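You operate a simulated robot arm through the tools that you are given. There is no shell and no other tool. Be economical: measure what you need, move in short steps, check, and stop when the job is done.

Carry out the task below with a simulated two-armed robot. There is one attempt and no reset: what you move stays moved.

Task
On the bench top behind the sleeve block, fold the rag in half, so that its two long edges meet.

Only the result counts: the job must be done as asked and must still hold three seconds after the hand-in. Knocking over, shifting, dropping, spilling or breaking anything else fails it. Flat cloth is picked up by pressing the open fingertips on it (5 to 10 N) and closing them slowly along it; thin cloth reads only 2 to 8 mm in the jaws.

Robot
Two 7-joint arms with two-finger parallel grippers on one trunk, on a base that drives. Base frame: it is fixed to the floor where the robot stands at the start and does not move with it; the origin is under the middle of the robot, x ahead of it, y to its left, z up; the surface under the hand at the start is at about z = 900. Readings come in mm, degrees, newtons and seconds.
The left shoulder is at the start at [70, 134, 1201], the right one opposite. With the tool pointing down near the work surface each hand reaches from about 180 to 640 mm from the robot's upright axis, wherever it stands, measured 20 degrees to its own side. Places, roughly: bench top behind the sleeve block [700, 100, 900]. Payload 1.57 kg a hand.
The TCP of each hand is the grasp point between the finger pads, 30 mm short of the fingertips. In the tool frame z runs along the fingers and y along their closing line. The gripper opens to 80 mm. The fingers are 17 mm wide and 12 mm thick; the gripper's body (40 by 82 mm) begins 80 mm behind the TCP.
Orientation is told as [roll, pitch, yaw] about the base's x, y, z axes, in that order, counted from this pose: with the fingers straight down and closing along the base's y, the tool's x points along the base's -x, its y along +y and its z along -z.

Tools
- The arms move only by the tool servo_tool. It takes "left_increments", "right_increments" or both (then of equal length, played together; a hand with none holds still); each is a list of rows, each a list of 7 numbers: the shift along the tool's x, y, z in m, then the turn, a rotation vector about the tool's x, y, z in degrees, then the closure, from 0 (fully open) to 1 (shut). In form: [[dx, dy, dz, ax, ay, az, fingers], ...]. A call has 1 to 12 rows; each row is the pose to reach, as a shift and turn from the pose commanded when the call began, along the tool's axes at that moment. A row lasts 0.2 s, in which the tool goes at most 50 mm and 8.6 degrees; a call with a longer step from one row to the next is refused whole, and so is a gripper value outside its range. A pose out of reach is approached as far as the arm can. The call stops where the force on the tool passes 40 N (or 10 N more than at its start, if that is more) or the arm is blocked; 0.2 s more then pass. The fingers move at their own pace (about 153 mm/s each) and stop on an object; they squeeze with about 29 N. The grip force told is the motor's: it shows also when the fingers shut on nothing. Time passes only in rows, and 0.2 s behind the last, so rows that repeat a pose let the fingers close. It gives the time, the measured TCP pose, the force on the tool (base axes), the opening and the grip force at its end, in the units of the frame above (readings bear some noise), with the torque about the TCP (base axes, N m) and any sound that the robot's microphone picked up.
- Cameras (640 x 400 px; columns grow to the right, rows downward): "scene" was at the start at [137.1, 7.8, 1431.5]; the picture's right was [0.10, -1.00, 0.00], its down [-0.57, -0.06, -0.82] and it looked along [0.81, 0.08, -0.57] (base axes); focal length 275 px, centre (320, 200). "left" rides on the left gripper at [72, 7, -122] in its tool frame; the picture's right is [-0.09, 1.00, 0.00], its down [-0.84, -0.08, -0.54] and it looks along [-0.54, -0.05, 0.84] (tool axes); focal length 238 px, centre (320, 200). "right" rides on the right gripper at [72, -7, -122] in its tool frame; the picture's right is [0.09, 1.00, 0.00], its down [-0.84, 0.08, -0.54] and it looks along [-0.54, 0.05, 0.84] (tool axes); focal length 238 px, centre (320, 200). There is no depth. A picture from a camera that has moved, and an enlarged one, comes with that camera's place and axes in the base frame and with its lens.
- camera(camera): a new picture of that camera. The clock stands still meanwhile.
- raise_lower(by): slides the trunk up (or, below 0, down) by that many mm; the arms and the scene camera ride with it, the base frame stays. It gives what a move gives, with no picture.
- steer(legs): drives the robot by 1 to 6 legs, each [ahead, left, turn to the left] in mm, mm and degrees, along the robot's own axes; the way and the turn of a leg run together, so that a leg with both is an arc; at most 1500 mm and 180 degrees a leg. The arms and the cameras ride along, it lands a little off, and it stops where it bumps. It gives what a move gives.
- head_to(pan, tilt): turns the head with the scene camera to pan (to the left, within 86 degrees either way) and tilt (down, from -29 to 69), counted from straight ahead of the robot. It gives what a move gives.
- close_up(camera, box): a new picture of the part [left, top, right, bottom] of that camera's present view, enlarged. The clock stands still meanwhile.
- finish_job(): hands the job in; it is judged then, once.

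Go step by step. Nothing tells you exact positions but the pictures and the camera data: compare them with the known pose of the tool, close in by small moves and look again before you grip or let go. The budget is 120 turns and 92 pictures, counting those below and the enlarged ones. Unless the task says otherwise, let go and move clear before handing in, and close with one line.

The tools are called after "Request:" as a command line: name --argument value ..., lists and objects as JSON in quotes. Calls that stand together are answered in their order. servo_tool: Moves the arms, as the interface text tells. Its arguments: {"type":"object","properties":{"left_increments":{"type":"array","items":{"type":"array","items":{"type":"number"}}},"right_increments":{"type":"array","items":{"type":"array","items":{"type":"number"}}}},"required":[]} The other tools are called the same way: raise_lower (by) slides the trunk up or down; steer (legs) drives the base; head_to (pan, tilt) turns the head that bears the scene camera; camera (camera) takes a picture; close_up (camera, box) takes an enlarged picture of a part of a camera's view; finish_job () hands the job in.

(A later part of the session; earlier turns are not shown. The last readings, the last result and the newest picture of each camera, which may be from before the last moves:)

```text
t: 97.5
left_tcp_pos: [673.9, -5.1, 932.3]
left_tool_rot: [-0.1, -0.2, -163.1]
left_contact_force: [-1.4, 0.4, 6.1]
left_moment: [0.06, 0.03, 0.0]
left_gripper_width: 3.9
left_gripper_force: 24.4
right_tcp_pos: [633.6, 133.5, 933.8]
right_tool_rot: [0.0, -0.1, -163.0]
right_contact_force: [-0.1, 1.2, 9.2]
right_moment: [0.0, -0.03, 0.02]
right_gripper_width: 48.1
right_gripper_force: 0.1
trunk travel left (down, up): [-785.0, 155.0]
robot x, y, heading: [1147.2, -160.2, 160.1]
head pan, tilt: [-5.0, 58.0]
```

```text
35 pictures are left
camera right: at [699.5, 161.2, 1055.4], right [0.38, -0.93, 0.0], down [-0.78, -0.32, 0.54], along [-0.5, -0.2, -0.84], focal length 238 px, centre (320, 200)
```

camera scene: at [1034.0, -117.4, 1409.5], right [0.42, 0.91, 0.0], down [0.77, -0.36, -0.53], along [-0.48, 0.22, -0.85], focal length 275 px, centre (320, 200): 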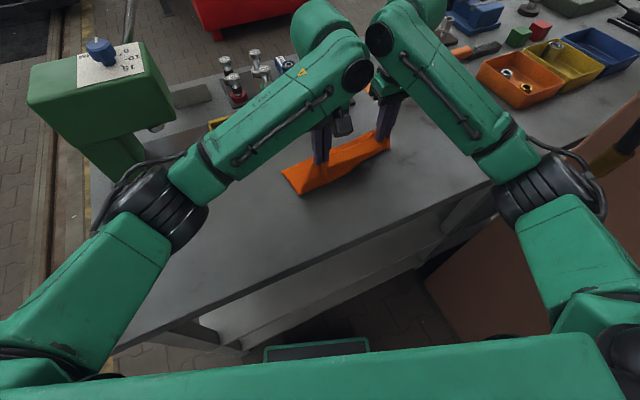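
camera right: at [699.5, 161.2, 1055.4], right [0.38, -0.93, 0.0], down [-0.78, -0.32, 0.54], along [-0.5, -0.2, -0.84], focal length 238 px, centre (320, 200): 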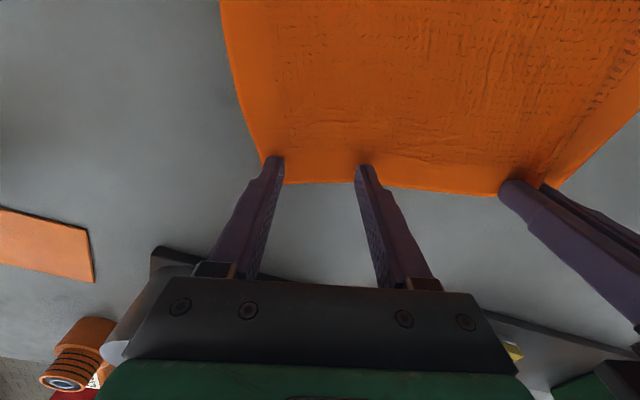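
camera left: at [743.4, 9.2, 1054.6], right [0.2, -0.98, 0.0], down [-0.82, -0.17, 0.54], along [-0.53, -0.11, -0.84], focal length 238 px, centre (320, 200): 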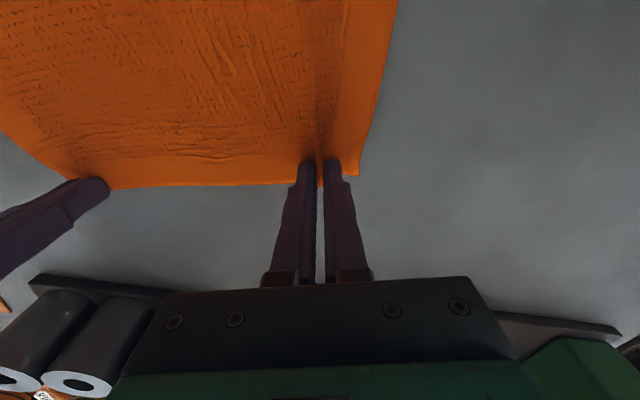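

Both right fingertips are on the cloth, near the corner, at 9 N. Closing.

Request:
servo_tool --right_increments '[[0, 0, 0.0005, 0, 0, 0, 0.42], [0, 0, 0.0008, 0, 0, 0, 0.47], [0, 0, 0.0008, 0, 0, 0, 0.52], [0, 0, 0.0008, 0, 0, 0, 0.57], [0, 0, 0.0008, 0, 0, 0, 0.62], [0, 0, 0.0008, 0, 0, 0, 0.67], [0, 0, 0.0008, 0, 0, 0, 0.72], [0, 0, 0.0008, 0, 0, 0, 0.77], [0, 0, 0.0008, 0, 0, 0, 0.83], [0, 0, 0.0008, 0, 0, 0, 0.9], [0, 0, 0.0008, 0, 0, 0, 1], [0, 0, 0.0008, 0, 0, 0, 1]]'

Request:
camera --camera "right"

```text
t: 100.1
left_tcp_pos: [674.7, -7.0, 935.2]
left_tool_rot: [-0.5, -0.2, -163.1]
left_contact_force: [-8.4, 22.4, 0.6]
left_moment: [0.71, 0.25, 0.16]
left_gripper_width: 4.7
left_gripper_force: 25.1
right_tcp_pos: [634.2, 130.4, 933.7]
right_tool_rot: [0.0, -0.1, -162.8]
right_contact_force: [10.2, -24.5, 20.8]
right_moment: [-0.73, -0.33, 0.0]
right_gripper_width: 6.6
right_gripper_force: 26.4
trunk travel left (down, up): [-785.0, 155.0]
robot x, y, heading: [1143.7, -165.0, 159.9]
head pan, tilt: [-5.0, 58.0]
```

```text
34 pictures are left
camera right: at [700.6, 158.2, 1054.8], right [0.38, -0.92, 0.0], down [-0.78, -0.32, 0.54], along [-0.5, -0.21, -0.84], focal length 238 px, centre (320, 200)
```

right: 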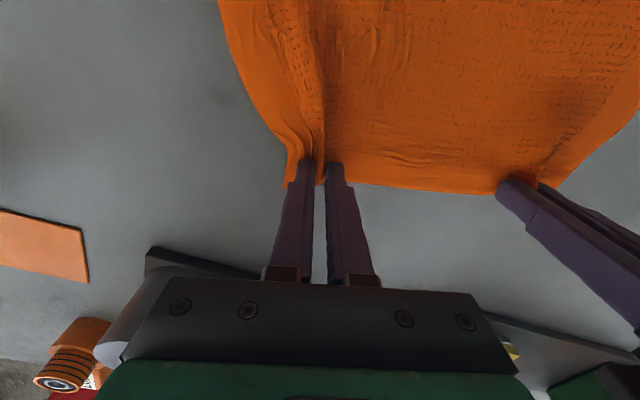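

Both hands hold the rim now. I'll ease the tension and lift the rag high so that it hangs freely.

Request:
servo_tool --left_increments '[[0.0, -0.003, -0.015, 0, 0, 0, 1], [0.008, -0.003, -0.032, 0, 0, 0, 1], [0.018, -0.003, -0.05, 0, 0, 0, 1], [0.028, -0.003, -0.068, 0, 0, 0, 1], [0.038, -0.003, -0.086, 0, 0, 0, 1], [0.048, -0.003, -0.104, 0, 0, 0, 1], [0.058, -0.003, -0.122, 0, 0, 0, 1], [0.068, -0.003, -0.14, 0, 0, 0, 1], [0.078, -0.003, -0.158, 0, 0, 0, 1], [0.09, -0.003, -0.176, 0, 0, 0, 1], [0.1, -0.003, -0.194, 0, 0, 0, 1], [0.11, -0.003, -0.21, 0, 0, 0, 1]]' --right_increments '[[0.0, 0.003, -0.015, 0, 0, 0, 1], [0.008, 0.003, -0.032, 0, 0, 0, 1], [0.018, 0.003, -0.05, 0, 0, 0, 1], [0.028, 0.003, -0.068, 0, 0, 0, 1], [0.038, 0.003, -0.086, 0, 0, 0, 1], [0.048, 0.003, -0.104, 0, 0, 0, 1], [0.058, 0.003, -0.122, 0, 0, 0, 1], [0.068, 0.003, -0.14, 0, 0, 0, 1], [0.078, 0.003, -0.158, 0, 0, 0, 1], [0.09, 0.003, -0.176, 0, 0, 0, 1], [0.1, 0.003, -0.194, 0, 0, 0, 1], [0.11, 0.003, -0.21, 0, 0, 0, 1]]'

Request:
camera --camera "scene"

Request:
camera --camera "left"

```text
t: 102.7
left_tcp_pos: [778.3, 29.9, 1143.5]
left_tool_rot: [-0.1, 0.0, -163.0]
left_contact_force: [-4.9, 14.5, -0.7]
left_moment: [0.49, 0.15, 0.12]
left_gripper_width: 4.7
left_gripper_force: 25.1
right_tcp_pos: [737.8, 163.8, 1141.6]
right_tool_rot: [-0.1, -0.1, -163.0]
right_contact_force: [4.4, -15.7, -0.6]
right_moment: [-0.49, -0.18, 0.04]
right_gripper_width: 4.4
right_gripper_force: 25.2
trunk travel left (down, up): [-785.0, 155.0]
robot x, y, heading: [1143.5, -165.1, 160.0]
head pan, tilt: [-5.0, 58.0]
```

```text
33 pictures are left
camera scene: at [1036.7, -117.1, 1409.7], right [0.42, 0.91, 0.0], down [0.77, -0.36, -0.53], along [-0.48, 0.22, -0.85], focal length 275 px, centre (320, 200)
```

scene: 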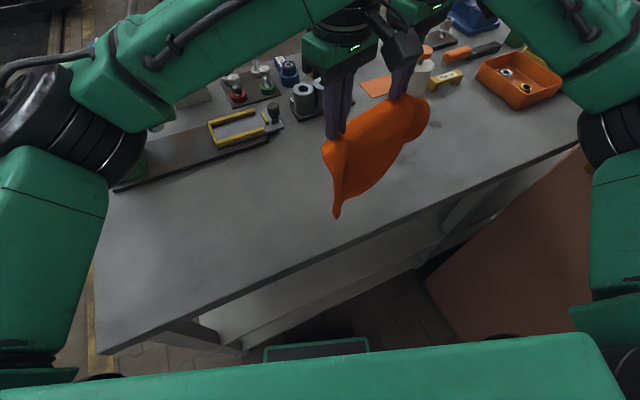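

```text
32 pictures are left
camera left: at [847.0, 45.4, 1263.9], right [0.2, -0.98, 0.0], down [-0.82, -0.17, 0.54], along [-0.53, -0.11, -0.84], focal length 238 px, centre (320, 200)
```

left: 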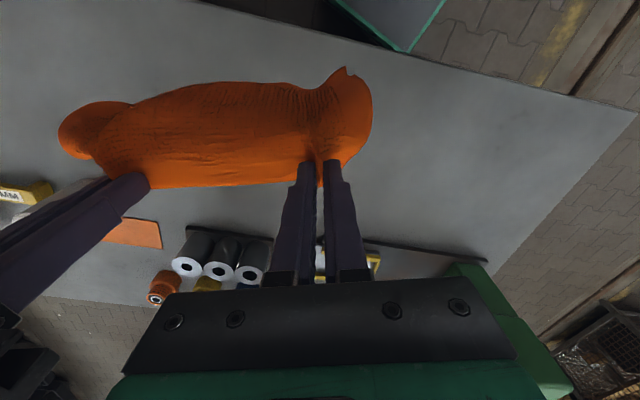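

It hangs like a curtain just above the bench. I'll square the hands to the y axis at x≈815.

Request:
servo_tool --left_increments '[[0.009, 0.0035, 0, 0, 0, 4.3, 1], [0.017, 0.007, 0, 0, 0, 8.5, 1], [0.026, 0.01, 0, 0, 0, 12.8, 1], [0.0345, 0.0137, 0, 0, 0, 17, 1], [0.0345, 0.0137, 0, 0, 0, 17, 1], [0.0345, 0.0137, 0, 0, 0, 17, 1], [0.0345, 0.0137, 0, 0, 0, 17, 1]]' --right_increments '[[0.0186, 0.005, 0, 0, 0, 4.3, 1], [0.037, 0.01, 0, 0, 0, 8.5, 1], [0.056, 0.0145, 0, 0, 0, 12.8, 1], [0.0745, 0.0196, 0, 0, 0, 17, 1], [0.0745, 0.0196, 0, 0, 0, 17, 1], [0.0745, 0.0196, 0, 0, 0, 17, 1], [0.0745, 0.0196, 0, 0, 0, 17, 1]]'

Request:
close_up --camera "scene" --box '[240, 60, 496, 220]'

Request:
camera --camera "right"

```text
t: 104.3
left_tcp_pos: [813.4, 27.1, 1142.5]
left_tool_rot: [-0.2, 0.0, 180.0]
left_contact_force: [-1.1, 19.1, -0.3]
left_moment: [0.6, 0.01, 0.15]
left_gripper_width: 4.2
left_gripper_force: 24.7
right_tcp_pos: [816.2, 166.2, 1141.1]
right_tool_rot: [0.0, -0.1, 180.0]
right_contact_force: [1.4, -19.1, -0.3]
right_moment: [-0.64, -0.01, 0.09]
right_gripper_width: 4.6
right_gripper_force: 24.9
trunk travel left (down, up): [-785.0, 155.0]
robot x, y, heading: [1145.7, -162.5, 160.2]
head pan, tilt: [-5.0, 58.0]
```

```text
2.50 times, centred on (368, 140) of scene
camera zoom: at [1035.8, -117.2, 1409.7], right [0.42, 0.91, 0.0], down [0.77, -0.36, -0.53], along [-0.48, 0.22, -0.85], focal length 687 px, centre (200, 350)
```

zoom: 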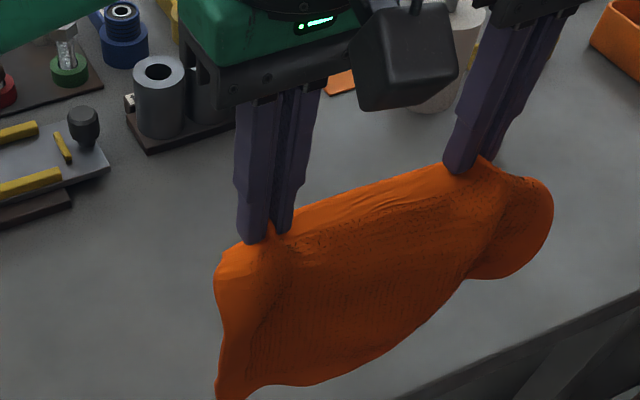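

```text
30 pictures are left
camera right: at [886.8, 173.4, 1263.4], right [0.09, -1.0, 0.0], down [-0.84, -0.08, 0.54], along [-0.54, -0.05, -0.84], focal length 238 px, centre (320, 200)
```

right: 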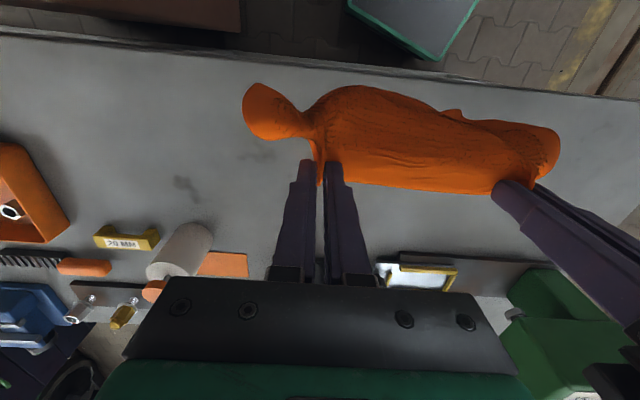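

The pinched rim makes it billow, so I'll first lay it down flat and square: lower while moving away from me, so it trails out from x≈815 to x≈620.

Request:
servo_tool --left_increments '[[-0.02, 0, 0.008, 0, 0, 0, 1], [-0.04, 0, 0.02, 0, 0, 0, 1], [-0.06, 0, 0.045, 0, 0, 0, 1], [-0.08, 0, 0.07, 0, 0, 0, 1], [-0.1, 0, 0.095, 0, 0, 0, 1], [-0.12, 0, 0.12, 0, 0, 0, 1], [-0.14, 0, 0.145, 0, 0, 0, 1], [-0.16, 0, 0.168, 0, 0, 0, 1], [-0.175, 0, 0.185, 0, 0, 0, 1], [-0.185, 0, 0.197, 0, 0, 0, 1], [-0.19, 0, 0.203, 0, 0, 0, 1], [-0.19, 0, 0.203, 0, 0, 0, 1]]' --right_increments '[[-0.02, 0, 0.008, 0, 0, 0, 1], [-0.04, 0, 0.02, 0, 0, 0, 1], [-0.06, 0, 0.045, 0, 0, 0, 1], [-0.08, 0, 0.07, 0, 0, 0, 1], [-0.1, 0, 0.095, 0, 0, 0, 1], [-0.12, 0, 0.12, 0, 0, 0, 1], [-0.14, 0, 0.145, 0, 0, 0, 1], [-0.16, 0, 0.168, 0, 0, 0, 1], [-0.175, 0, 0.185, 0, 0, 0, 1], [-0.185, 0, 0.197, 0, 0, 0, 1], [-0.19, 0, 0.203, 0, 0, 0, 1], [-0.19, 0, 0.203, 0, 0, 0, 1]]'

Request:
close_up --camera "scene" --box '[224, 100, 448, 240]'

Request:
camera --camera "right"

```text
t: 106.9
left_tcp_pos: [624.0, 26.9, 941.1]
left_tool_rot: [-0.1, 0.0, 180.1]
left_contact_force: [-0.1, 16.9, -0.9]
left_moment: [0.56, 0.04, 0.12]
left_gripper_width: 3.9
left_gripper_force: 25.3
right_tcp_pos: [625.5, 165.5, 937.2]
right_tool_rot: [0.1, 0.0, -180.0]
right_contact_force: [0.9, -16.7, 1.8]
right_moment: [-0.51, -0.02, 0.1]
right_gripper_width: 5.0
right_gripper_force: 25.7
trunk travel left (down, up): [-785.0, 155.0]
robot x, y, heading: [1143.5, -162.7, 160.0]
head pan, tilt: [-5.0, 58.0]
```

```text
2.86 times, centred on (336, 170) of scene
camera zoom: at [1035.6, -117.4, 1409.7], right [0.42, 0.91, 0.0], down [0.77, -0.36, -0.53], along [-0.48, 0.22, -0.85], focal length 785 px, centre (274, 286)
```

zoom: 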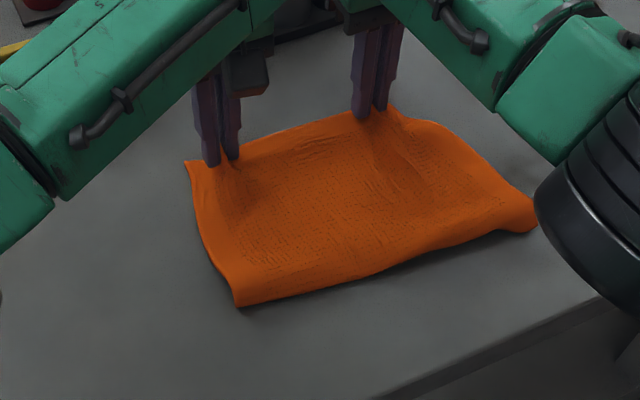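

```text
28 pictures are left
camera right: at [696.1, 173.1, 1059.2], right [0.09, -1.0, 0.0], down [-0.84, -0.08, 0.54], along [-0.54, -0.05, -0.84], focal length 238 px, centre (320, 200)
```

right: 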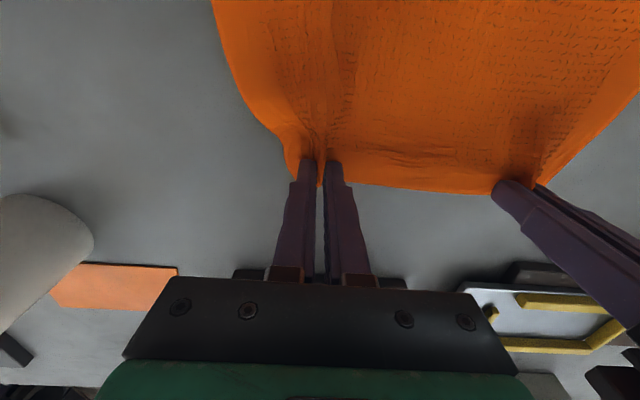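

The rag is laid out square and still held, but it looks short (near edge at x≈755–775), so there may be slack or a curl. I'll look closer before folding.

Request:
close_up --camera "scene" --box '[290, 130, 418, 210]'

```text
5.00 times, centred on (354, 170) of scene
camera zoom: at [1035.6, -117.4, 1409.7], right [0.42, 0.91, 0.0], down [0.77, -0.36, -0.53], along [-0.48, 0.22, -0.85], focal length 1374 px, centre (150, 350)
```

zoom: 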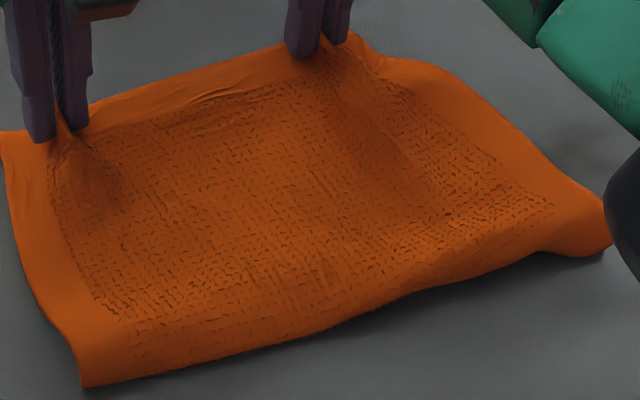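

The near border is tucked under (the weave reaches the fold). I'll lift it back up, then lay it again on a tauter path so that the near edge trails out flat.

Request:
servo_tool --left_increments '[[0.01, 0, -0.03, 0, 0, 0, 1], [0.03, 0, -0.07, 0, 0, 0, 1], [0.05, 0, -0.1, 0, 0, 0, 1], [0.08, 0, -0.13, 0, 0, 0, 1], [0.11, 0, -0.16, 0, 0, 0, 1], [0.14, 0, -0.185, 0, 0, 0, 1], [0.17, 0, -0.2, 0, 0, 0, 1], [0.191, 0, -0.212, 0, 0, 0, 1], [0.191, 0, -0.212, 0, 0, 0, 1], [0.191, 0, -0.212, 0, 0, 0, 1], [0.191, 0, -0.212, 0, 0, 0, 1]]' --right_increments '[[0.01, 0, -0.03, 0, 0, 0, 1], [0.03, 0, -0.07, 0, 0, 0, 1], [0.05, 0, -0.1, 0, 0, 0, 1], [0.08, 0, -0.13, 0, 0, 0, 1], [0.11, 0, -0.16, 0, 0, 0, 1], [0.14, 0, -0.185, 0, 0, 0, 1], [0.17, 0, -0.2, 0, 0, 0, 1], [0.191, 0, -0.212, 0, 0, 0, 1], [0.191, 0, -0.212, 0, 0, 0, 1], [0.191, 0, -0.212, 0, 0, 0, 1], [0.191, 0, -0.212, 0, 0, 0, 1]]'

Request:
servo_tool --left_increments '[[-0.02, 0, 0.025, 0, 0, 0, 1], [-0.05, 0, 0.033, 0, 0, 0, 1], [-0.08, 0, 0.043, 0, 0, 0, 1], [-0.11, 0, 0.06, 0, 0, 0, 1], [-0.135, 0, 0.08, 0, 0, 0, 1], [-0.155, 0, 0.103, 0, 0, 0, 1], [-0.17, 0, 0.127, 0, 0, 0, 1], [-0.182, 0, 0.154, 0, 0, 0, 1], [-0.19, 0, 0.18, 0, 0, 0, 1], [-0.194, 0, 0.204, 0, 0, 0, 1], [-0.194, 0, 0.211, 0, 0, 0, 1], [-0.194, 0, 0.211, 0, 0, 0, 1]]' --right_increments '[[-0.02, 0, 0.025, 0, 0, 0, 1], [-0.05, 0, 0.033, 0, 0, 0, 1], [-0.08, 0, 0.043, 0, 0, 0, 1], [-0.11, 0, 0.06, 0, 0, 0, 1], [-0.135, 0, 0.08, 0, 0, 0, 1], [-0.155, 0, 0.103, 0, 0, 0, 1], [-0.17, 0, 0.127, 0, 0, 0, 1], [-0.182, 0, 0.154, 0, 0, 0, 1], [-0.19, 0, 0.18, 0, 0, 0, 1], [-0.194, 0, 0.204, 0, 0, 0, 1], [-0.194, 0, 0.209, 0, 0, 0, 1], [-0.194, 0, 0.209, 0, 0, 0, 1]]'

Request:
close_up --camera "scene" --box '[256, 110, 432, 220]'

```text
t: 109.3
left_tcp_pos: [815.1, 26.5, 1152.5]
left_tool_rot: [0.0, 0.0, 180.0]
left_contact_force: [-0.8, 20.2, -0.9]
left_moment: [0.65, 0.01, 0.13]
left_gripper_width: 4.5
left_gripper_force: 24.6
right_tcp_pos: [816.5, 167.4, 1149.5]
right_tool_rot: [0.0, 0.0, -180.0]
right_contact_force: [2.6, -21.8, 1.0]
right_moment: [-0.62, -0.03, 0.11]
right_gripper_width: 4.6
right_gripper_force: 25.1
trunk travel left (down, up): [-785.0, 155.0]
robot x, y, heading: [1144.4, -164.2, 160.0]
head pan, tilt: [-5.0, 58.0]
```

```text
t: 111.9
left_tcp_pos: [618.0, 27.1, 943.0]
left_tool_rot: [-0.3, -0.1, -180.0]
left_contact_force: [-1.0, 22.4, -0.6]
left_moment: [0.72, 0.03, 0.14]
left_gripper_width: 4.1
left_gripper_force: 24.7
right_tcp_pos: [623.3, 168.3, 939.0]
right_tool_rot: [0.1, 0.2, 179.7]
right_contact_force: [0.2, -21.9, 2.0]
right_moment: [-0.75, -0.03, 0.13]
right_gripper_width: 5.1
right_gripper_force: 25.4
trunk travel left (down, up): [-785.0, 155.0]
robot x, y, heading: [1145.7, -163.8, 160.1]
head pan, tilt: [-5.0, 58.0]
```

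```text
3.64 times, centred on (344, 165) of scene
camera zoom: at [1035.4, -117.7, 1409.7], right [0.42, 0.91, 0.0], down [0.77, -0.36, -0.53], along [-0.48, 0.22, -0.85], focal length 1000 px, centre (233, 327)
```

zoom: 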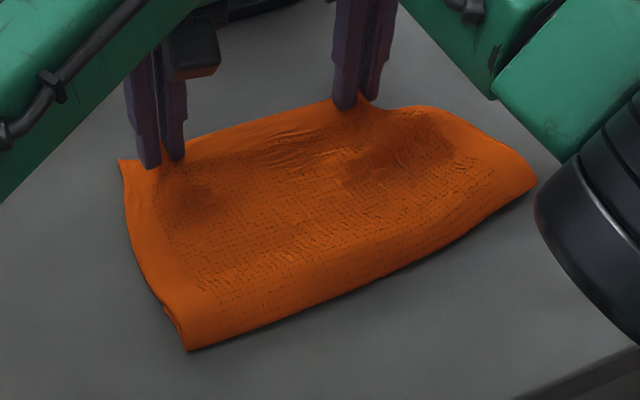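

The near part tucked even further under, so the rag is already almost folded in half with its near edge underneath, and no flipped flap. By length the hidden edge should lie at x≈690 (left) to 650 (right), so I'll bring the held edge back toward me over it.

Request:
servo_tool --left_increments '[[0.008, 0, -0.02, 0, 0, 0, 1], [0.02, 0, -0.038, 0, 0, 0, 1], [0.034, 0, -0.048, 0, 0, 0, 1], [0.047, 0, -0.048, 0, 0, 0, 1], [0.058, 0, -0.038, 0, 0, 0, 1], [0.067, 0, -0.022, 0, 0, 0, 1], [0.073, 0, -0.006, 0, 0, 0, 1], [0.073, 0, 0, 0, 0, 0, 1], [0.073, 0, 0, 0, 0, 0, 1]]' --right_increments '[[0.005, 0, -0.02, 0, 0, 0, 1], [0.013, 0, -0.038, 0, 0, 0, 1], [0.021, 0, -0.048, 0, 0, 0, 1], [0.029, 0, -0.048, 0, 0, 0, 1], [0.036, 0, -0.038, 0, 0, 0, 1], [0.042, 0, -0.022, 0, 0, 0, 1], [0.045, 0, -0.004, 0, 0, 0, 1], [0.045, 0, 0.002, 0, 0, 0, 1], [0.045, 0, 0.002, 0, 0, 0, 1]]'

Request:
close_up --camera "scene" --box '[256, 110, 432, 220]'

Request:
camera --camera "left"

Request:
camera --camera "right"

```text
t: 113.9
left_tcp_pos: [694.2, 27.6, 939.9]
left_tool_rot: [-0.3, -0.1, 179.9]
left_contact_force: [-7.6, 23.8, 1.4]
left_moment: [0.8, 0.21, 0.21]
left_gripper_width: 4.6
left_gripper_force: 25.0
right_tcp_pos: [667.0, 165.5, 938.1]
right_tool_rot: [0.3, 0.0, -179.9]
right_contact_force: [7.5, -25.2, 3.4]
right_moment: [-0.81, -0.26, 0.13]
right_gripper_width: 5.2
right_gripper_force: 25.4
trunk travel left (down, up): [-785.0, 155.0]
robot x, y, heading: [1144.8, -160.9, 160.1]
head pan, tilt: [-5.0, 58.0]
```

```text
3.64 times, centred on (344, 165) of scene
camera zoom: at [1034.6, -116.7, 1409.5], right [0.42, 0.91, 0.0], down [0.77, -0.36, -0.53], along [-0.48, 0.22, -0.85], focal length 1000 px, centre (233, 327)
```

zoom: 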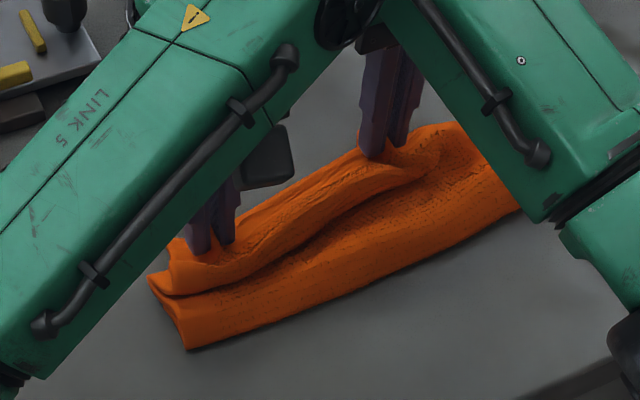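

```text
24 pictures are left
camera left: at [764.1, 21.6, 1061.7], right [-0.09, -1.0, -0.01], down [-0.84, 0.08, 0.54], along [-0.54, 0.06, -0.84], focal length 238 px, centre (320, 200)
```

left: 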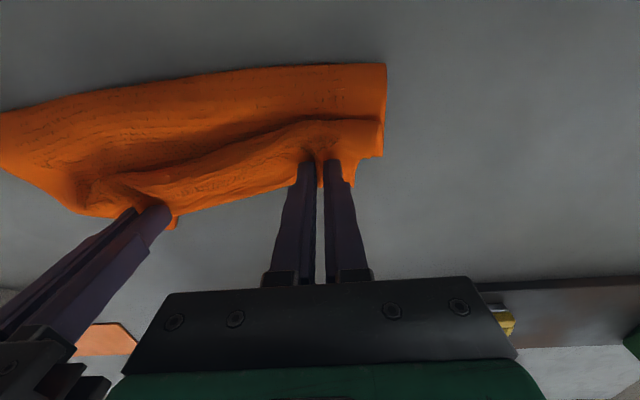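

```text
23 pictures are left
camera right: at [737.2, 173.0, 1059.5], right [0.09, -1.0, 0.01], down [-0.84, -0.08, 0.54], along [-0.54, -0.06, -0.84], focal length 238 px, centre (320, 200)
```

right: 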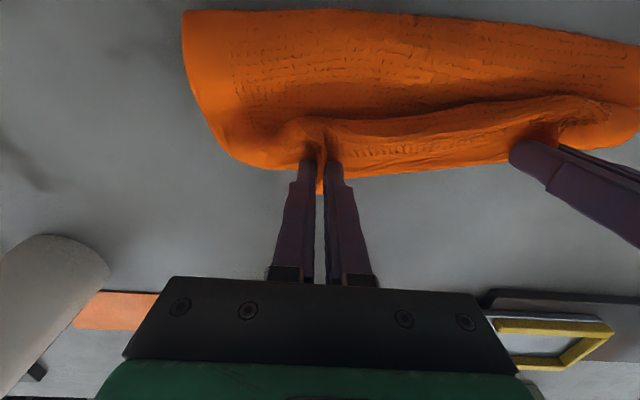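

The hidden corner D shows at (694,−16), which agrees, but the top layer has buckled instead of rolling the crease. I'll lift the held edge up and toward me until the bottom layer reaches x≈790, and then fold it back over.

Request:
servo_tool --left_increments '[[0, 0, -0.025, 0, 0, 0, 1], [0.005, 0, -0.048, 0, 0, 0, 1], [0.02, 0, -0.066, 0, 0, 0, 1], [0.038, 0, -0.078, 0, 0, 0, 1], [0.058, 0, -0.086, 0, 0, 0, 1], [0.078, 0, -0.09, 0, 0, 0, 1], [0.096, 0, -0.09, 0, 0, 0, 1], [0.096, 0, -0.09, 0, 0, 0, 1]]' --right_increments '[[0, 0.002, -0.025, 0, 0, 0, 1], [0.005, 0.002, -0.048, 0, 0, 0, 1], [0.02, 0.002, -0.066, 0, 0, 0, 1], [0.038, 0.002, -0.078, 0, 0, 0, 1], [0.058, 0.002, -0.086, 0, 0, 0, 1], [0.078, 0.002, -0.09, 0, 0, 0, 1], [0.096, 0.002, -0.09, 0, 0, 0, 1], [0.096, 0.002, -0.09, 0, 0, 0, 1]]'

Request:
close_up --camera "scene" --box '[256, 110, 432, 220]'

Request:
camera --camera "left"

```text
t: 115.7
left_tcp_pos: [789.2, 28.1, 1031.1]
left_tool_rot: [-0.1, 0.0, -180.0]
left_contact_force: [-6.5, 21.7, -0.2]
left_moment: [0.71, 0.2, 0.16]
left_gripper_width: 4.5
left_gripper_force: 25.1
right_tcp_pos: [761.8, 162.5, 1029.0]
right_tool_rot: [0.1, 0.1, -179.9]
right_contact_force: [6.5, -22.1, 0.4]
right_moment: [-0.68, -0.18, 0.13]
right_gripper_width: 5.1
right_gripper_force: 25.2
trunk travel left (down, up): [-785.0, 155.0]
robot x, y, heading: [1146.4, -163.5, 159.9]
head pan, tilt: [-5.0, 58.0]
```

```text
3.64 times, centred on (344, 165) of scene
camera zoom: at [1034.4, -117.4, 1409.6], right [0.42, 0.91, 0.0], down [0.77, -0.36, -0.53], along [-0.48, 0.22, -0.85], focal length 1000 px, centre (233, 327)
```

zoom: 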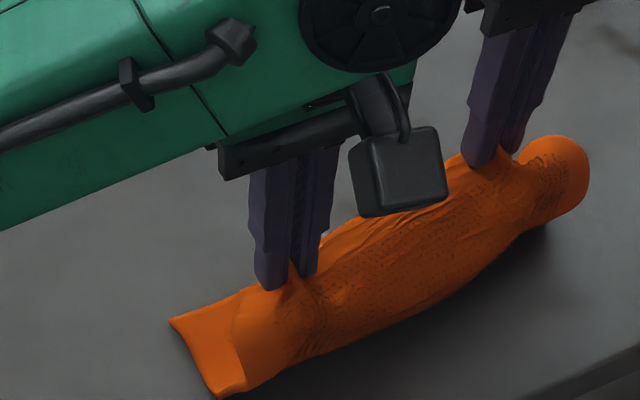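

```text
21 pictures are left
camera left: at [859.0, 21.0, 1151.9], right [-0.09, -1.0, 0.0], down [-0.84, 0.08, 0.54], along [-0.54, 0.05, -0.84], focal length 238 px, centre (320, 200)
```

left: 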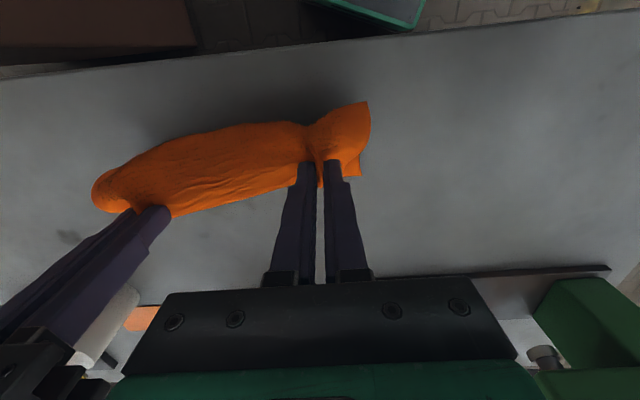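

The bottom layer now lies from D (726) to about 788. I'll go a bit further toward me and lower to lay down more of it, then carry the held edge back over to x≈734 on the left and 707 on the right.

Request:
servo_tool --left_increments '[[0.02, 0, 0.01, 0, 0, 0, 1], [0.035, 0, 0.018, 0, 0, 0, 1], [0.046, 0, 0.026, 0, 0, 0, 1], [0.046, 0, 0.026, 0, 0, 0, 1], [0.034, 0, 0.014, 0, 0, 0, 1], [0.011, 0, 0.014, 0, 0, 0, 1], [-0.014, 0, 0.024, 0, 0, 0, 1], [-0.034, 0, 0.041, 0, 0, 0, 1], [-0.046, 0, 0.061, 0, 0, 0, 1], [-0.053, 0, 0.08, 0, 0, 0, 1], [-0.055, 0, 0.088, 0, 0, 0, 1], [-0.055, 0, 0.088, 0, 0, 0, 1]]' --right_increments '[[0.02, 0, 0.01, 0, 0, 0, 1], [0.035, 0, 0.018, 0, 0, 0, 1], [0.046, 0, 0.026, 0, 0, 0, 1], [0.046, 0, 0.026, 0, 0, 0, 1], [0.034, 0, 0.014, 0, 0, 0, 1], [0.011, 0, 0.014, 0, 0, 0, 1], [-0.014, 0, 0.024, 0, 0, 0, 1], [-0.034, 0, 0.041, 0, 0, 0, 1], [-0.046, 0, 0.061, 0, 0, 0, 1], [-0.053, 0, 0.08, 0, 0, 0, 1], [-0.055, 0, 0.088, 0, 0, 0, 1], [-0.055, 0, 0.088, 0, 0, 0, 1]]'

Request:
close_up --camera "scene" --box '[256, 110, 432, 220]'

Request:
camera --camera "left"

```text
t: 118.3
left_tcp_pos: [735.2, 26.3, 942.7]
left_tool_rot: [-0.2, 0.0, 180.0]
left_contact_force: [-6.1, 21.7, -0.5]
left_moment: [0.7, 0.22, 0.19]
left_gripper_width: 4.8
left_gripper_force: 25.1
right_tcp_pos: [707.2, 161.7, 941.1]
right_tool_rot: [0.2, 0.1, -179.8]
right_contact_force: [6.6, -22.0, 1.2]
right_moment: [-0.75, -0.22, 0.09]
right_gripper_width: 5.0
right_gripper_force: 25.2
trunk travel left (down, up): [-785.0, 155.0]
robot x, y, heading: [1147.9, -158.7, 159.8]
head pan, tilt: [-5.0, 58.0]
```

```text
3.64 times, centred on (344, 165) of scene
camera zoom: at [1035.4, -117.4, 1409.7], right [0.42, 0.91, 0.0], down [0.77, -0.36, -0.53], along [-0.48, 0.22, -0.85], focal length 1000 px, centre (233, 327)
```

zoom: 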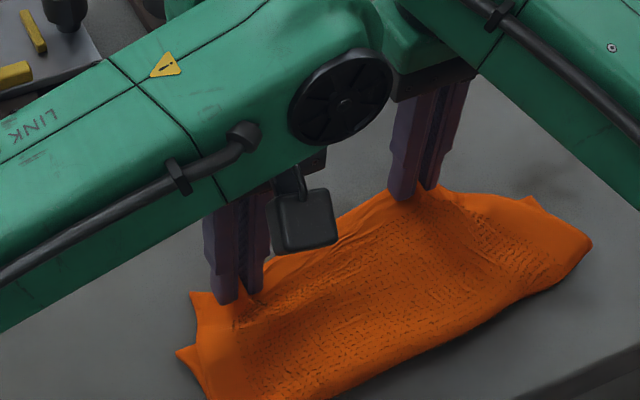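

```text
19 pictures are left
camera left: at [805.3, 20.4, 1064.0], right [-0.09, -1.0, 0.0], down [-0.84, 0.08, 0.54], along [-0.54, 0.05, -0.84], focal length 238 px, centre (320, 200)
```

left: 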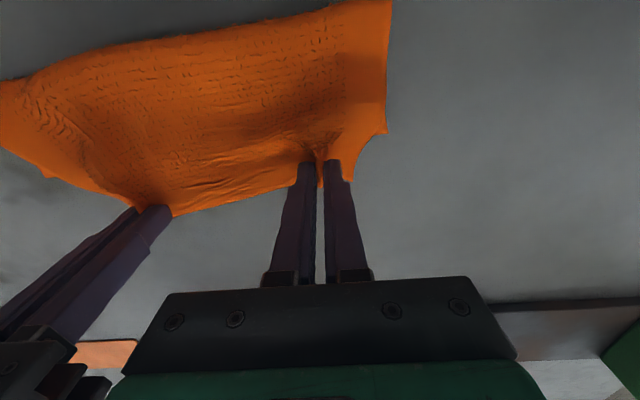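

The layers are smooth now, but the top overshoots the hidden edge (D≈(750,−20), C≈(740,234)) by 20–45 mm, and the crease is nearing the bench edge. The rag naturally bellies toward me, so I'll hang it again at x=700 and lower it straight down so it folds under itself.

Request:
servo_tool --left_increments '[[0, 0, -0.026, 0, 0, 0, 1], [0, 0, -0.052, 0, 0, 0, 1], [-0.005, 0, -0.08, 0, 0, 0, 1], [-0.012, 0, -0.108, 0, 0, 0, 1], [-0.02, 0, -0.136, 0, 0, 0, 1], [-0.028, 0, -0.164, 0, 0, 0, 1], [-0.035, 0, -0.19, 0, 0, 0, 1], [-0.035, 0, -0.212, 0, 0, 0, 1], [-0.035, 0, -0.212, 0, 0, 0, 1], [-0.035, 0, -0.212, 0, 0, 0, 1], [-0.035, 0, -0.212, 0, 0, 0, 1], [-0.035, 0, -0.212, 0, 0, 0, 1]]' --right_increments '[[0, 0, -0.026, 0, 0, 0, 1], [0, 0, -0.052, 0, 0, 0, 1], [-0.001, 0, -0.08, 0, 0, 0, 1], [-0.002, 0, -0.108, 0, 0, 0, 1], [-0.004, 0, -0.136, 0, 0, 0, 1], [-0.006, 0, -0.164, 0, 0, 0, 1], [-0.007, 0, -0.19, 0, 0, 0, 1], [-0.007, 0, -0.212, 0, 0, 0, 1], [-0.007, 0, -0.212, 0, 0, 0, 1], [-0.007, 0, -0.212, 0, 0, 0, 1], [-0.007, 0, -0.212, 0, 0, 0, 1], [-0.007, 0, -0.212, 0, 0, 0, 1]]'

Request:
servo_tool --left_increments '[[0, 0, 0.013, 0, 0, 0, 1], [0, 0, 0.026, 0, 0, 0, 1], [0, 0, 0.039, 0, 0, 0, 1], [0, 0, 0.052, 0, 0, 0, 1], [0, 0, 0.065, 0, 0, 0, 1], [0, 0, 0.078, 0, 0, 0, 1], [0, 0, 0.091, 0, 0, 0, 1], [0, 0, 0.104, 0, 0, 0, 1], [0, 0, 0.117, 0, 0, 0, 1], [0, 0, 0.13, 0, 0, 0, 1], [0, 0, 0.14, 0, 0, 0, 1], [0, 0, 0.14, 0, 0, 0, 1]]' --right_increments '[[0, 0, 0.013, 0, 0, 0, 1], [0, 0, 0.026, 0, 0, 0, 1], [0, 0, 0.039, 0, 0, 0, 1], [0, 0, 0.052, 0, 0, 0, 1], [0, 0, 0.065, 0, 0, 0, 1], [0, 0, 0.078, 0, 0, 0, 1], [0, 0, 0.091, 0, 0, 0, 1], [0, 0, 0.104, 0, 0, 0, 1], [0, 0, 0.117, 0, 0, 0, 1], [0, 0, 0.13, 0, 0, 0, 1], [0, 0, 0.14, 0, 0, 0, 1], [0, 0, 0.14, 0, 0, 0, 1]]'

Request:
close_up --camera "scene" --box '[240, 100, 448, 230]'

Request:
camera --camera "left"

```text
t: 120.9
left_tcp_pos: [699.4, 26.4, 1154.1]
left_tool_rot: [0.0, 0.0, 180.0]
left_contact_force: [-1.2, 15.1, 0.3]
left_moment: [0.54, 0.02, 0.1]
left_gripper_width: 4.2
left_gripper_force: 25.1
right_tcp_pos: [700.6, 166.2, 1151.0]
right_tool_rot: [0.0, 0.0, -180.0]
right_contact_force: [1.1, -15.5, 0.4]
right_moment: [-0.5, -0.03, 0.03]
right_gripper_width: 4.6
right_gripper_force: 25.6
trunk travel left (down, up): [-785.0, 155.0]
robot x, y, heading: [1143.4, -161.1, 159.8]
head pan, tilt: [-5.0, 58.0]
```

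```text
t: 123.5
left_tcp_pos: [699.3, 25.4, 1014.8]
left_tool_rot: [0.1, 0.0, 180.0]
left_contact_force: [-0.8, 13.4, 0.0]
left_moment: [0.45, 0.01, 0.12]
left_gripper_width: 4.1
left_gripper_force: 24.9
right_tcp_pos: [701.6, 164.0, 1012.5]
right_tool_rot: [0.1, 0.1, -180.0]
right_contact_force: [1.2, -12.2, -0.3]
right_moment: [-0.45, -0.01, 0.04]
right_gripper_width: 4.6
right_gripper_force: 25.6
trunk travel left (down, up): [-785.0, 155.0]
robot x, y, heading: [1143.4, -165.5, 159.9]
head pan, tilt: [-5.0, 58.0]
```

```text
3.08 times, centred on (344, 165) of scene
camera zoom: at [1035.3, -117.4, 1409.6], right [0.42, 0.91, 0.0], down [0.77, -0.36, -0.53], along [-0.48, 0.22, -0.85], focal length 846 px, centre (246, 308)
```

zoom: 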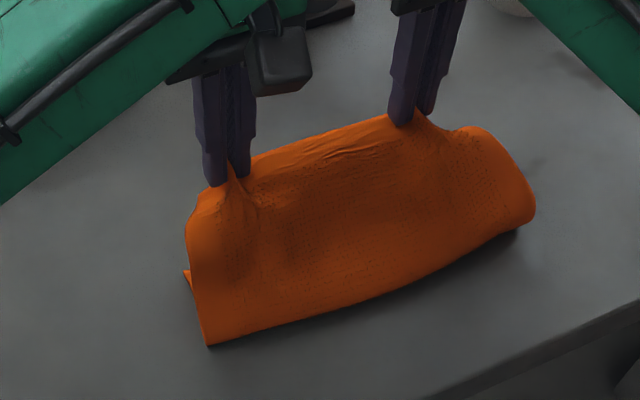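

```text
17 pictures are left
camera left: at [770.2, 20.7, 1135.5], right [-0.09, -1.0, 0.0], down [-0.84, 0.08, 0.54], along [-0.54, 0.05, -0.84], focal length 238 px, centre (320, 200)
```

left: 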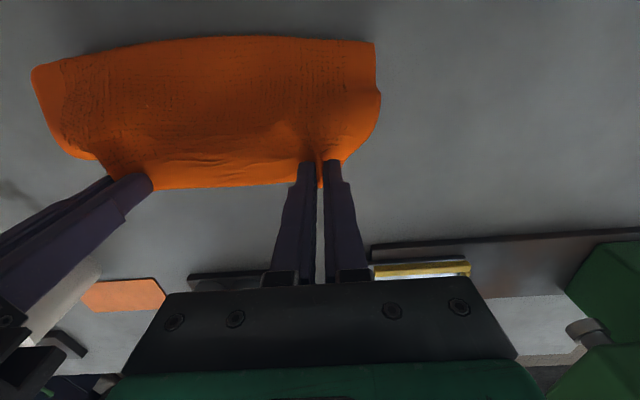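

This is now square: crease at x≈765, D at about (703,−12), both ends even. I'll roll the crease a bit toward me and then come back over, setting the edge down at x≈718.

Request:
servo_tool --left_increments '[[0.03, 0, 0, 0, 0, 0, 1], [0.06, 0, -0.003, 0, 0, 0, 1], [0.085, 0, -0.003, 0, 0, 0, 1], [0.097, 0, 0, 0, 0, 0, 1], [0.097, 0, 0.004, 0, 0, 0, 1], [0.09, 0, -0.006, 0, 0, 0, 1], [0.066, 0, -0.004, 0, 0, 0, 1], [0.043, 0, 0.009, 0, 0, 0, 1], [0.026, 0, 0.029, 0, 0, 0, 1], [0.018, 0, 0.052, 0, 0, 0, 1], [0.018, 0, 0.07, 0, 0, 0, 1], [0.018, 0, 0.072, 0, 0, 0, 1]]' --right_increments '[[0.03, 0, 0, 0, 0, 0, 1], [0.06, 0, -0.003, 0, 0, 0, 1], [0.085, 0, -0.003, 0, 0, 0, 1], [0.097, 0, 0, 0, 0, 0, 1], [0.097, 0, 0.004, 0, 0, 0, 1], [0.09, 0, -0.006, 0, 0, 0, 1], [0.066, 0, -0.004, 0, 0, 0, 1], [0.043, 0, 0.009, 0, 0, 0, 1], [0.026, 0, 0.029, 0, 0, 0, 1], [0.018, 0, 0.052, 0, 0, 0, 1], [0.018, 0, 0.07, 0, 0, 0, 1], [0.018, 0, 0.072, 0, 0, 0, 1]]'

Request:
close_up --camera "scene" --box '[240, 110, 448, 240]'

Request:
camera --camera "left"

```text
t: 126.1
left_tcp_pos: [718.1, 25.6, 942.5]
left_tool_rot: [0.0, 0.0, 180.0]
left_contact_force: [-1.9, 13.1, -0.2]
left_moment: [0.48, 0.03, 0.11]
left_gripper_width: 4.5
left_gripper_force: 24.7
right_tcp_pos: [718.7, 163.9, 940.4]
right_tool_rot: [0.0, 0.1, -180.1]
right_contact_force: [0.4, -13.7, 2.7]
right_moment: [-0.43, -0.06, 0.07]
right_gripper_width: 4.6
right_gripper_force: 25.1
trunk travel left (down, up): [-785.0, 155.0]
robot x, y, heading: [1146.4, -165.6, 159.8]
head pan, tilt: [-5.0, 58.0]
```

```text
3.08 times, centred on (344, 175) of scene
camera zoom: at [1035.5, -117.6, 1409.7], right [0.42, 0.91, 0.0], down [0.77, -0.36, -0.53], along [-0.48, 0.22, -0.85], focal length 846 px, centre (246, 277)
```

zoom: 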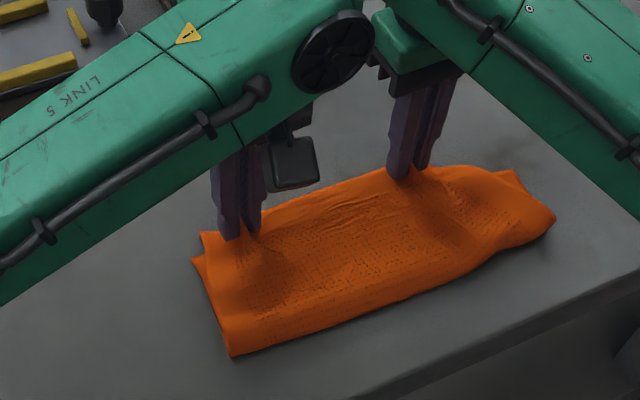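

```text
15 pictures are left
camera left: at [788.7, 20.4, 1063.6], right [-0.09, -1.0, 0.0], down [-0.84, 0.08, 0.54], along [-0.54, 0.05, -0.84], focal length 238 px, centre (320, 200)
```

left: 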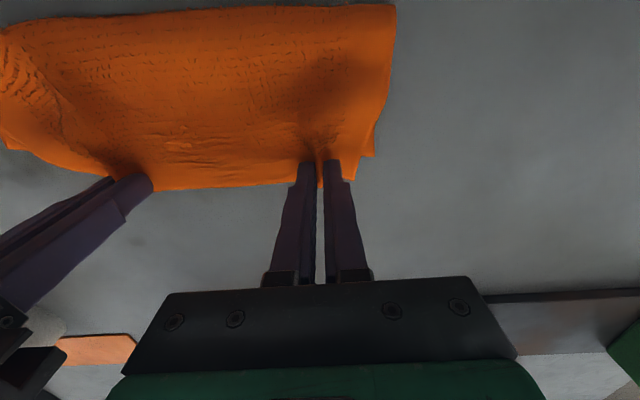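

Very close now: D at (718,−12) against the top edge at about 708, but C is at (748,246), so the bottom edge is skewed about 6°. I'll do one more small roll with the right hand going further, landing at about 735 (left) and 753 (right).

Request:
servo_tool --left_increments '[[0.01, 0, -0.035, 0, 0, 0, 1], [0.03, 0, -0.065, 0, 0, 0, 1], [0.055, 0, -0.078, 0, 0, 0, 1], [0.078, 0, -0.078, 0, 0, 0, 1], [0.085, 0, -0.075, 0, 0, 0, 1], [0.075, 0, -0.08, 0, 0, 0, 1], [0.055, 0, -0.074, 0, 0, 0, 1], [0.037, 0, -0.06, 0, 0, 0, 1], [0.024, 0, -0.04, 0, 0, 0, 1], [0.017, 0, -0.018, 0, 0, 0, 1], [0.017, 0, 0, 0, 0, 0, 1], [0.017, 0, 0.002, 0, 0, 0, 1]]' --right_increments '[[0.01, 0.001, -0.035, 0, 0, 0, 1], [0.035, 0.002, -0.065, 0, 0, 0, 1], [0.067, 0.003, -0.078, 0, 0, 0, 1], [0.097, 0.003, -0.078, 0, 0, 0, 1], [0.112, 0.003, -0.07, 0, 0, 0, 1], [0.105, 0.003, -0.08, 0, 0, 0, 1], [0.085, 0.003, -0.076, 0, 0, 0, 1], [0.063, 0.003, -0.064, 0, 0, 0, 1], [0.046, 0.003, -0.044, 0, 0, 0, 1], [0.036, 0.003, -0.02, 0, 0, 0, 1], [0.035, 0.003, 0, 0, 0, 0, 1], [0.035, 0.003, 0.002, 0, 0, 0, 1]]'

Request:
close_up --camera "scene" --box '[240, 120, 448, 250]'

Request:
camera --camera "left"

```text
t: 128.7
left_tcp_pos: [735.1, 26.2, 940.6]
left_tool_rot: [0.0, 0.0, 179.9]
left_contact_force: [0.0, 7.2, 0.8]
left_moment: [0.28, -0.03, 0.05]
left_gripper_width: 4.5
left_gripper_force: 24.9
right_tcp_pos: [753.9, 162.1, 939.3]
right_tool_rot: [0.0, 0.0, 179.9]
right_contact_force: [-0.5, -7.6, 0.5]
right_moment: [-0.24, 0.02, 0.0]
right_gripper_width: 4.6
right_gripper_force: 25.8
trunk travel left (down, up): [-785.0, 155.0]
robot x, y, heading: [1145.9, -160.5, 160.0]
head pan, tilt: [-5.0, 58.0]
```

```text
3.08 times, centred on (344, 185) of scene
camera zoom: at [1035.5, -117.6, 1409.7], right [0.42, 0.91, 0.0], down [0.77, -0.36, -0.53], along [-0.48, 0.22, -0.85], focal length 846 px, centre (246, 246)
```

zoom: 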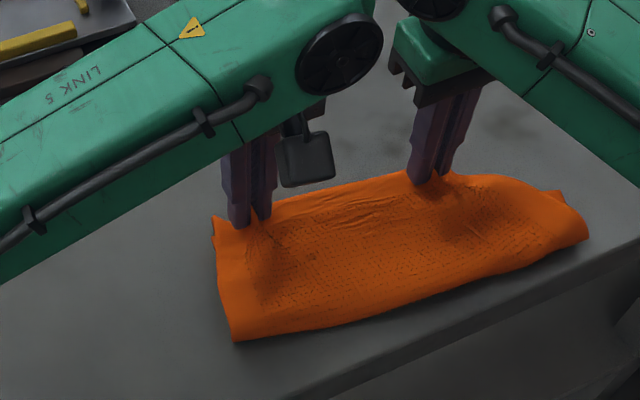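

```text
13 pictures are left
camera left: at [805.6, 20.5, 1062.1], right [-0.09, -1.0, 0.0], down [-0.84, 0.08, 0.54], along [-0.54, 0.05, -0.84], focal length 238 px, centre (320, 200)
```

left: 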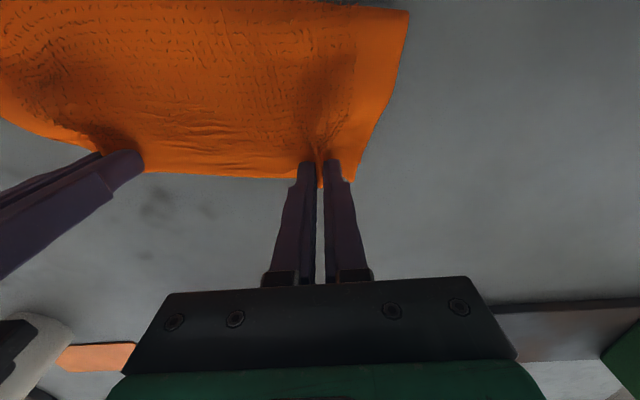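

The near edges look aligned on the left. I'll lower slightly, open slowly so the gathered rim spreads, and rise to look from above.

Request:
servo_tool --left_increments '[[0, 0, 0.002, 0, 0, 0, 1], [0, 0, 0.004, 0, 0, 0, 0.95], [0, 0, 0.004, 0, 0, 0, 0.85], [0, 0, 0.004, 0, 0, 0, 0.75], [0, 0, 0.004, 0, 0, 0, 0.65], [0, 0, 0.004, 0, 0, 0, 0.55], [0, 0, 0.004, 0, 0, 0, 0.45], [0, 0, 0.004, 0, 0, 0, 0.4], [0, 0, -0.02, 0, 0, 0, 0.4], [0, 0, -0.06, 0, 0, 0, 0.4], [0, 0.02, -0.1, 0, 0, 0, 0.4], [0, 0.06, -0.12, 0, 0, 0, 0.4]]' --right_increments '[[0, 0, 0.002, 0, 0, 0, 1], [0, 0, 0.003, 0, 0, 0, 0.95], [0, 0, 0.003, 0, 0, 0, 0.85], [0, 0, 0.003, 0, 0, 0, 0.75], [0, 0, 0.003, 0, 0, 0, 0.65], [0, 0, 0.003, 0, 0, 0, 0.55], [0, 0, 0.003, 0, 0, 0, 0.45], [0, 0, 0.003, 0, 0, 0, 0.4], [0, 0, -0.02, 0, 0, 0, 0.4], [0, 0, -0.06, 0, 0, 0, 0.4], [-0.02, 0, -0.1, 0, 0, 0, 0.4], [-0.06, 0, -0.12, 0, 0, 0, 0.4]]'

Request:
servo_tool --left_increments '[[0, 0.04, -0.02, 0, 0, 0, 0.4], [0, 0.08, -0.04, 0, 0, 0, 0.4], [0, 0.1, -0.06, 0, 0, 0, 0.4]]'

Request:
close_up --camera "scene" --box '[248, 120, 440, 240]'

Request:
camera --camera "right"

```text
t: 131.3
left_tcp_pos: [731.7, -38.8, 1060.6]
left_tool_rot: [-0.2, 0.3, 180.0]
left_contact_force: [-0.4, -0.7, 0.0]
left_moment: [0.02, -0.03, 0.0]
left_gripper_width: 48.0
left_gripper_force: 0.1
right_tcp_pos: [690.5, 157.4, 1059.1]
right_tool_rot: [-0.1, 0.1, 180.0]
right_contact_force: [0.0, 0.6, 0.3]
right_moment: [0.02, -0.04, 0.02]
right_gripper_width: 47.8
right_gripper_force: 0.0
trunk travel left (down, up): [-785.0, 155.0]
robot x, y, heading: [1145.5, -166.9, 159.8]
head pan, tilt: [-5.0, 58.0]
```

```text
t: 132.1
left_tcp_pos: [735.0, -134.1, 1120.8]
left_tool_rot: [0.1, 0.0, 179.9]
left_contact_force: [-0.8, -0.2, -0.4]
left_moment: [0.0, 0.02, 0.01]
left_gripper_width: 48.0
left_gripper_force: 0.1
right_tcp_pos: [692.8, 162.8, 1058.6]
right_tool_rot: [0.0, 0.0, 180.1]
right_contact_force: [0.0, 0.2, 0.3]
right_moment: [-0.04, -0.01, 0.03]
right_gripper_width: 47.9
right_gripper_force: 0.1
trunk travel left (down, up): [-785.0, 155.0]
robot x, y, heading: [1143.2, -164.8, 160.0]
head pan, tilt: [-5.0, 58.0]
```

```text
3.33 times, centred on (344, 180) of scene
camera zoom: at [1036.1, -116.5, 1409.7], right [0.42, 0.91, 0.0], down [0.77, -0.36, -0.53], along [-0.48, 0.22, -0.85], focal length 916 px, centre (240, 267)
```

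zoom: 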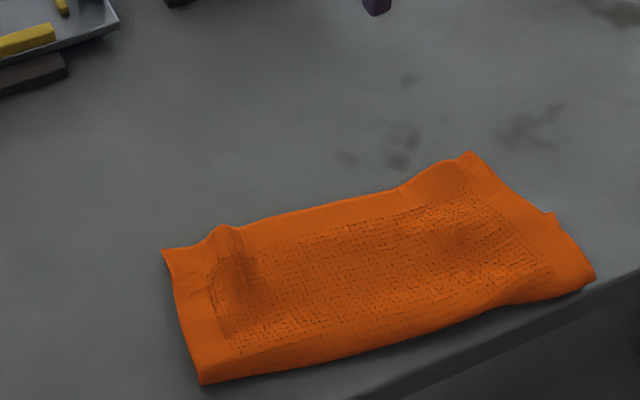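

```text
11 pictures are left
camera right: at [764.8, 169.2, 1180.6], right [0.09, -1.0, 0.0], down [-0.84, -0.08, 0.54], along [-0.54, -0.05, -0.84], focal length 238 px, centre (320, 200)
```

right: 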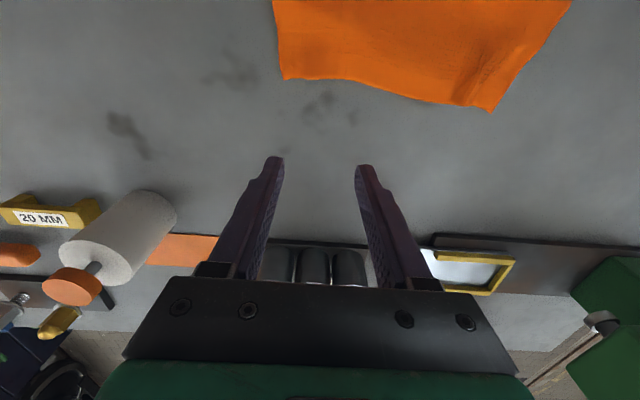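

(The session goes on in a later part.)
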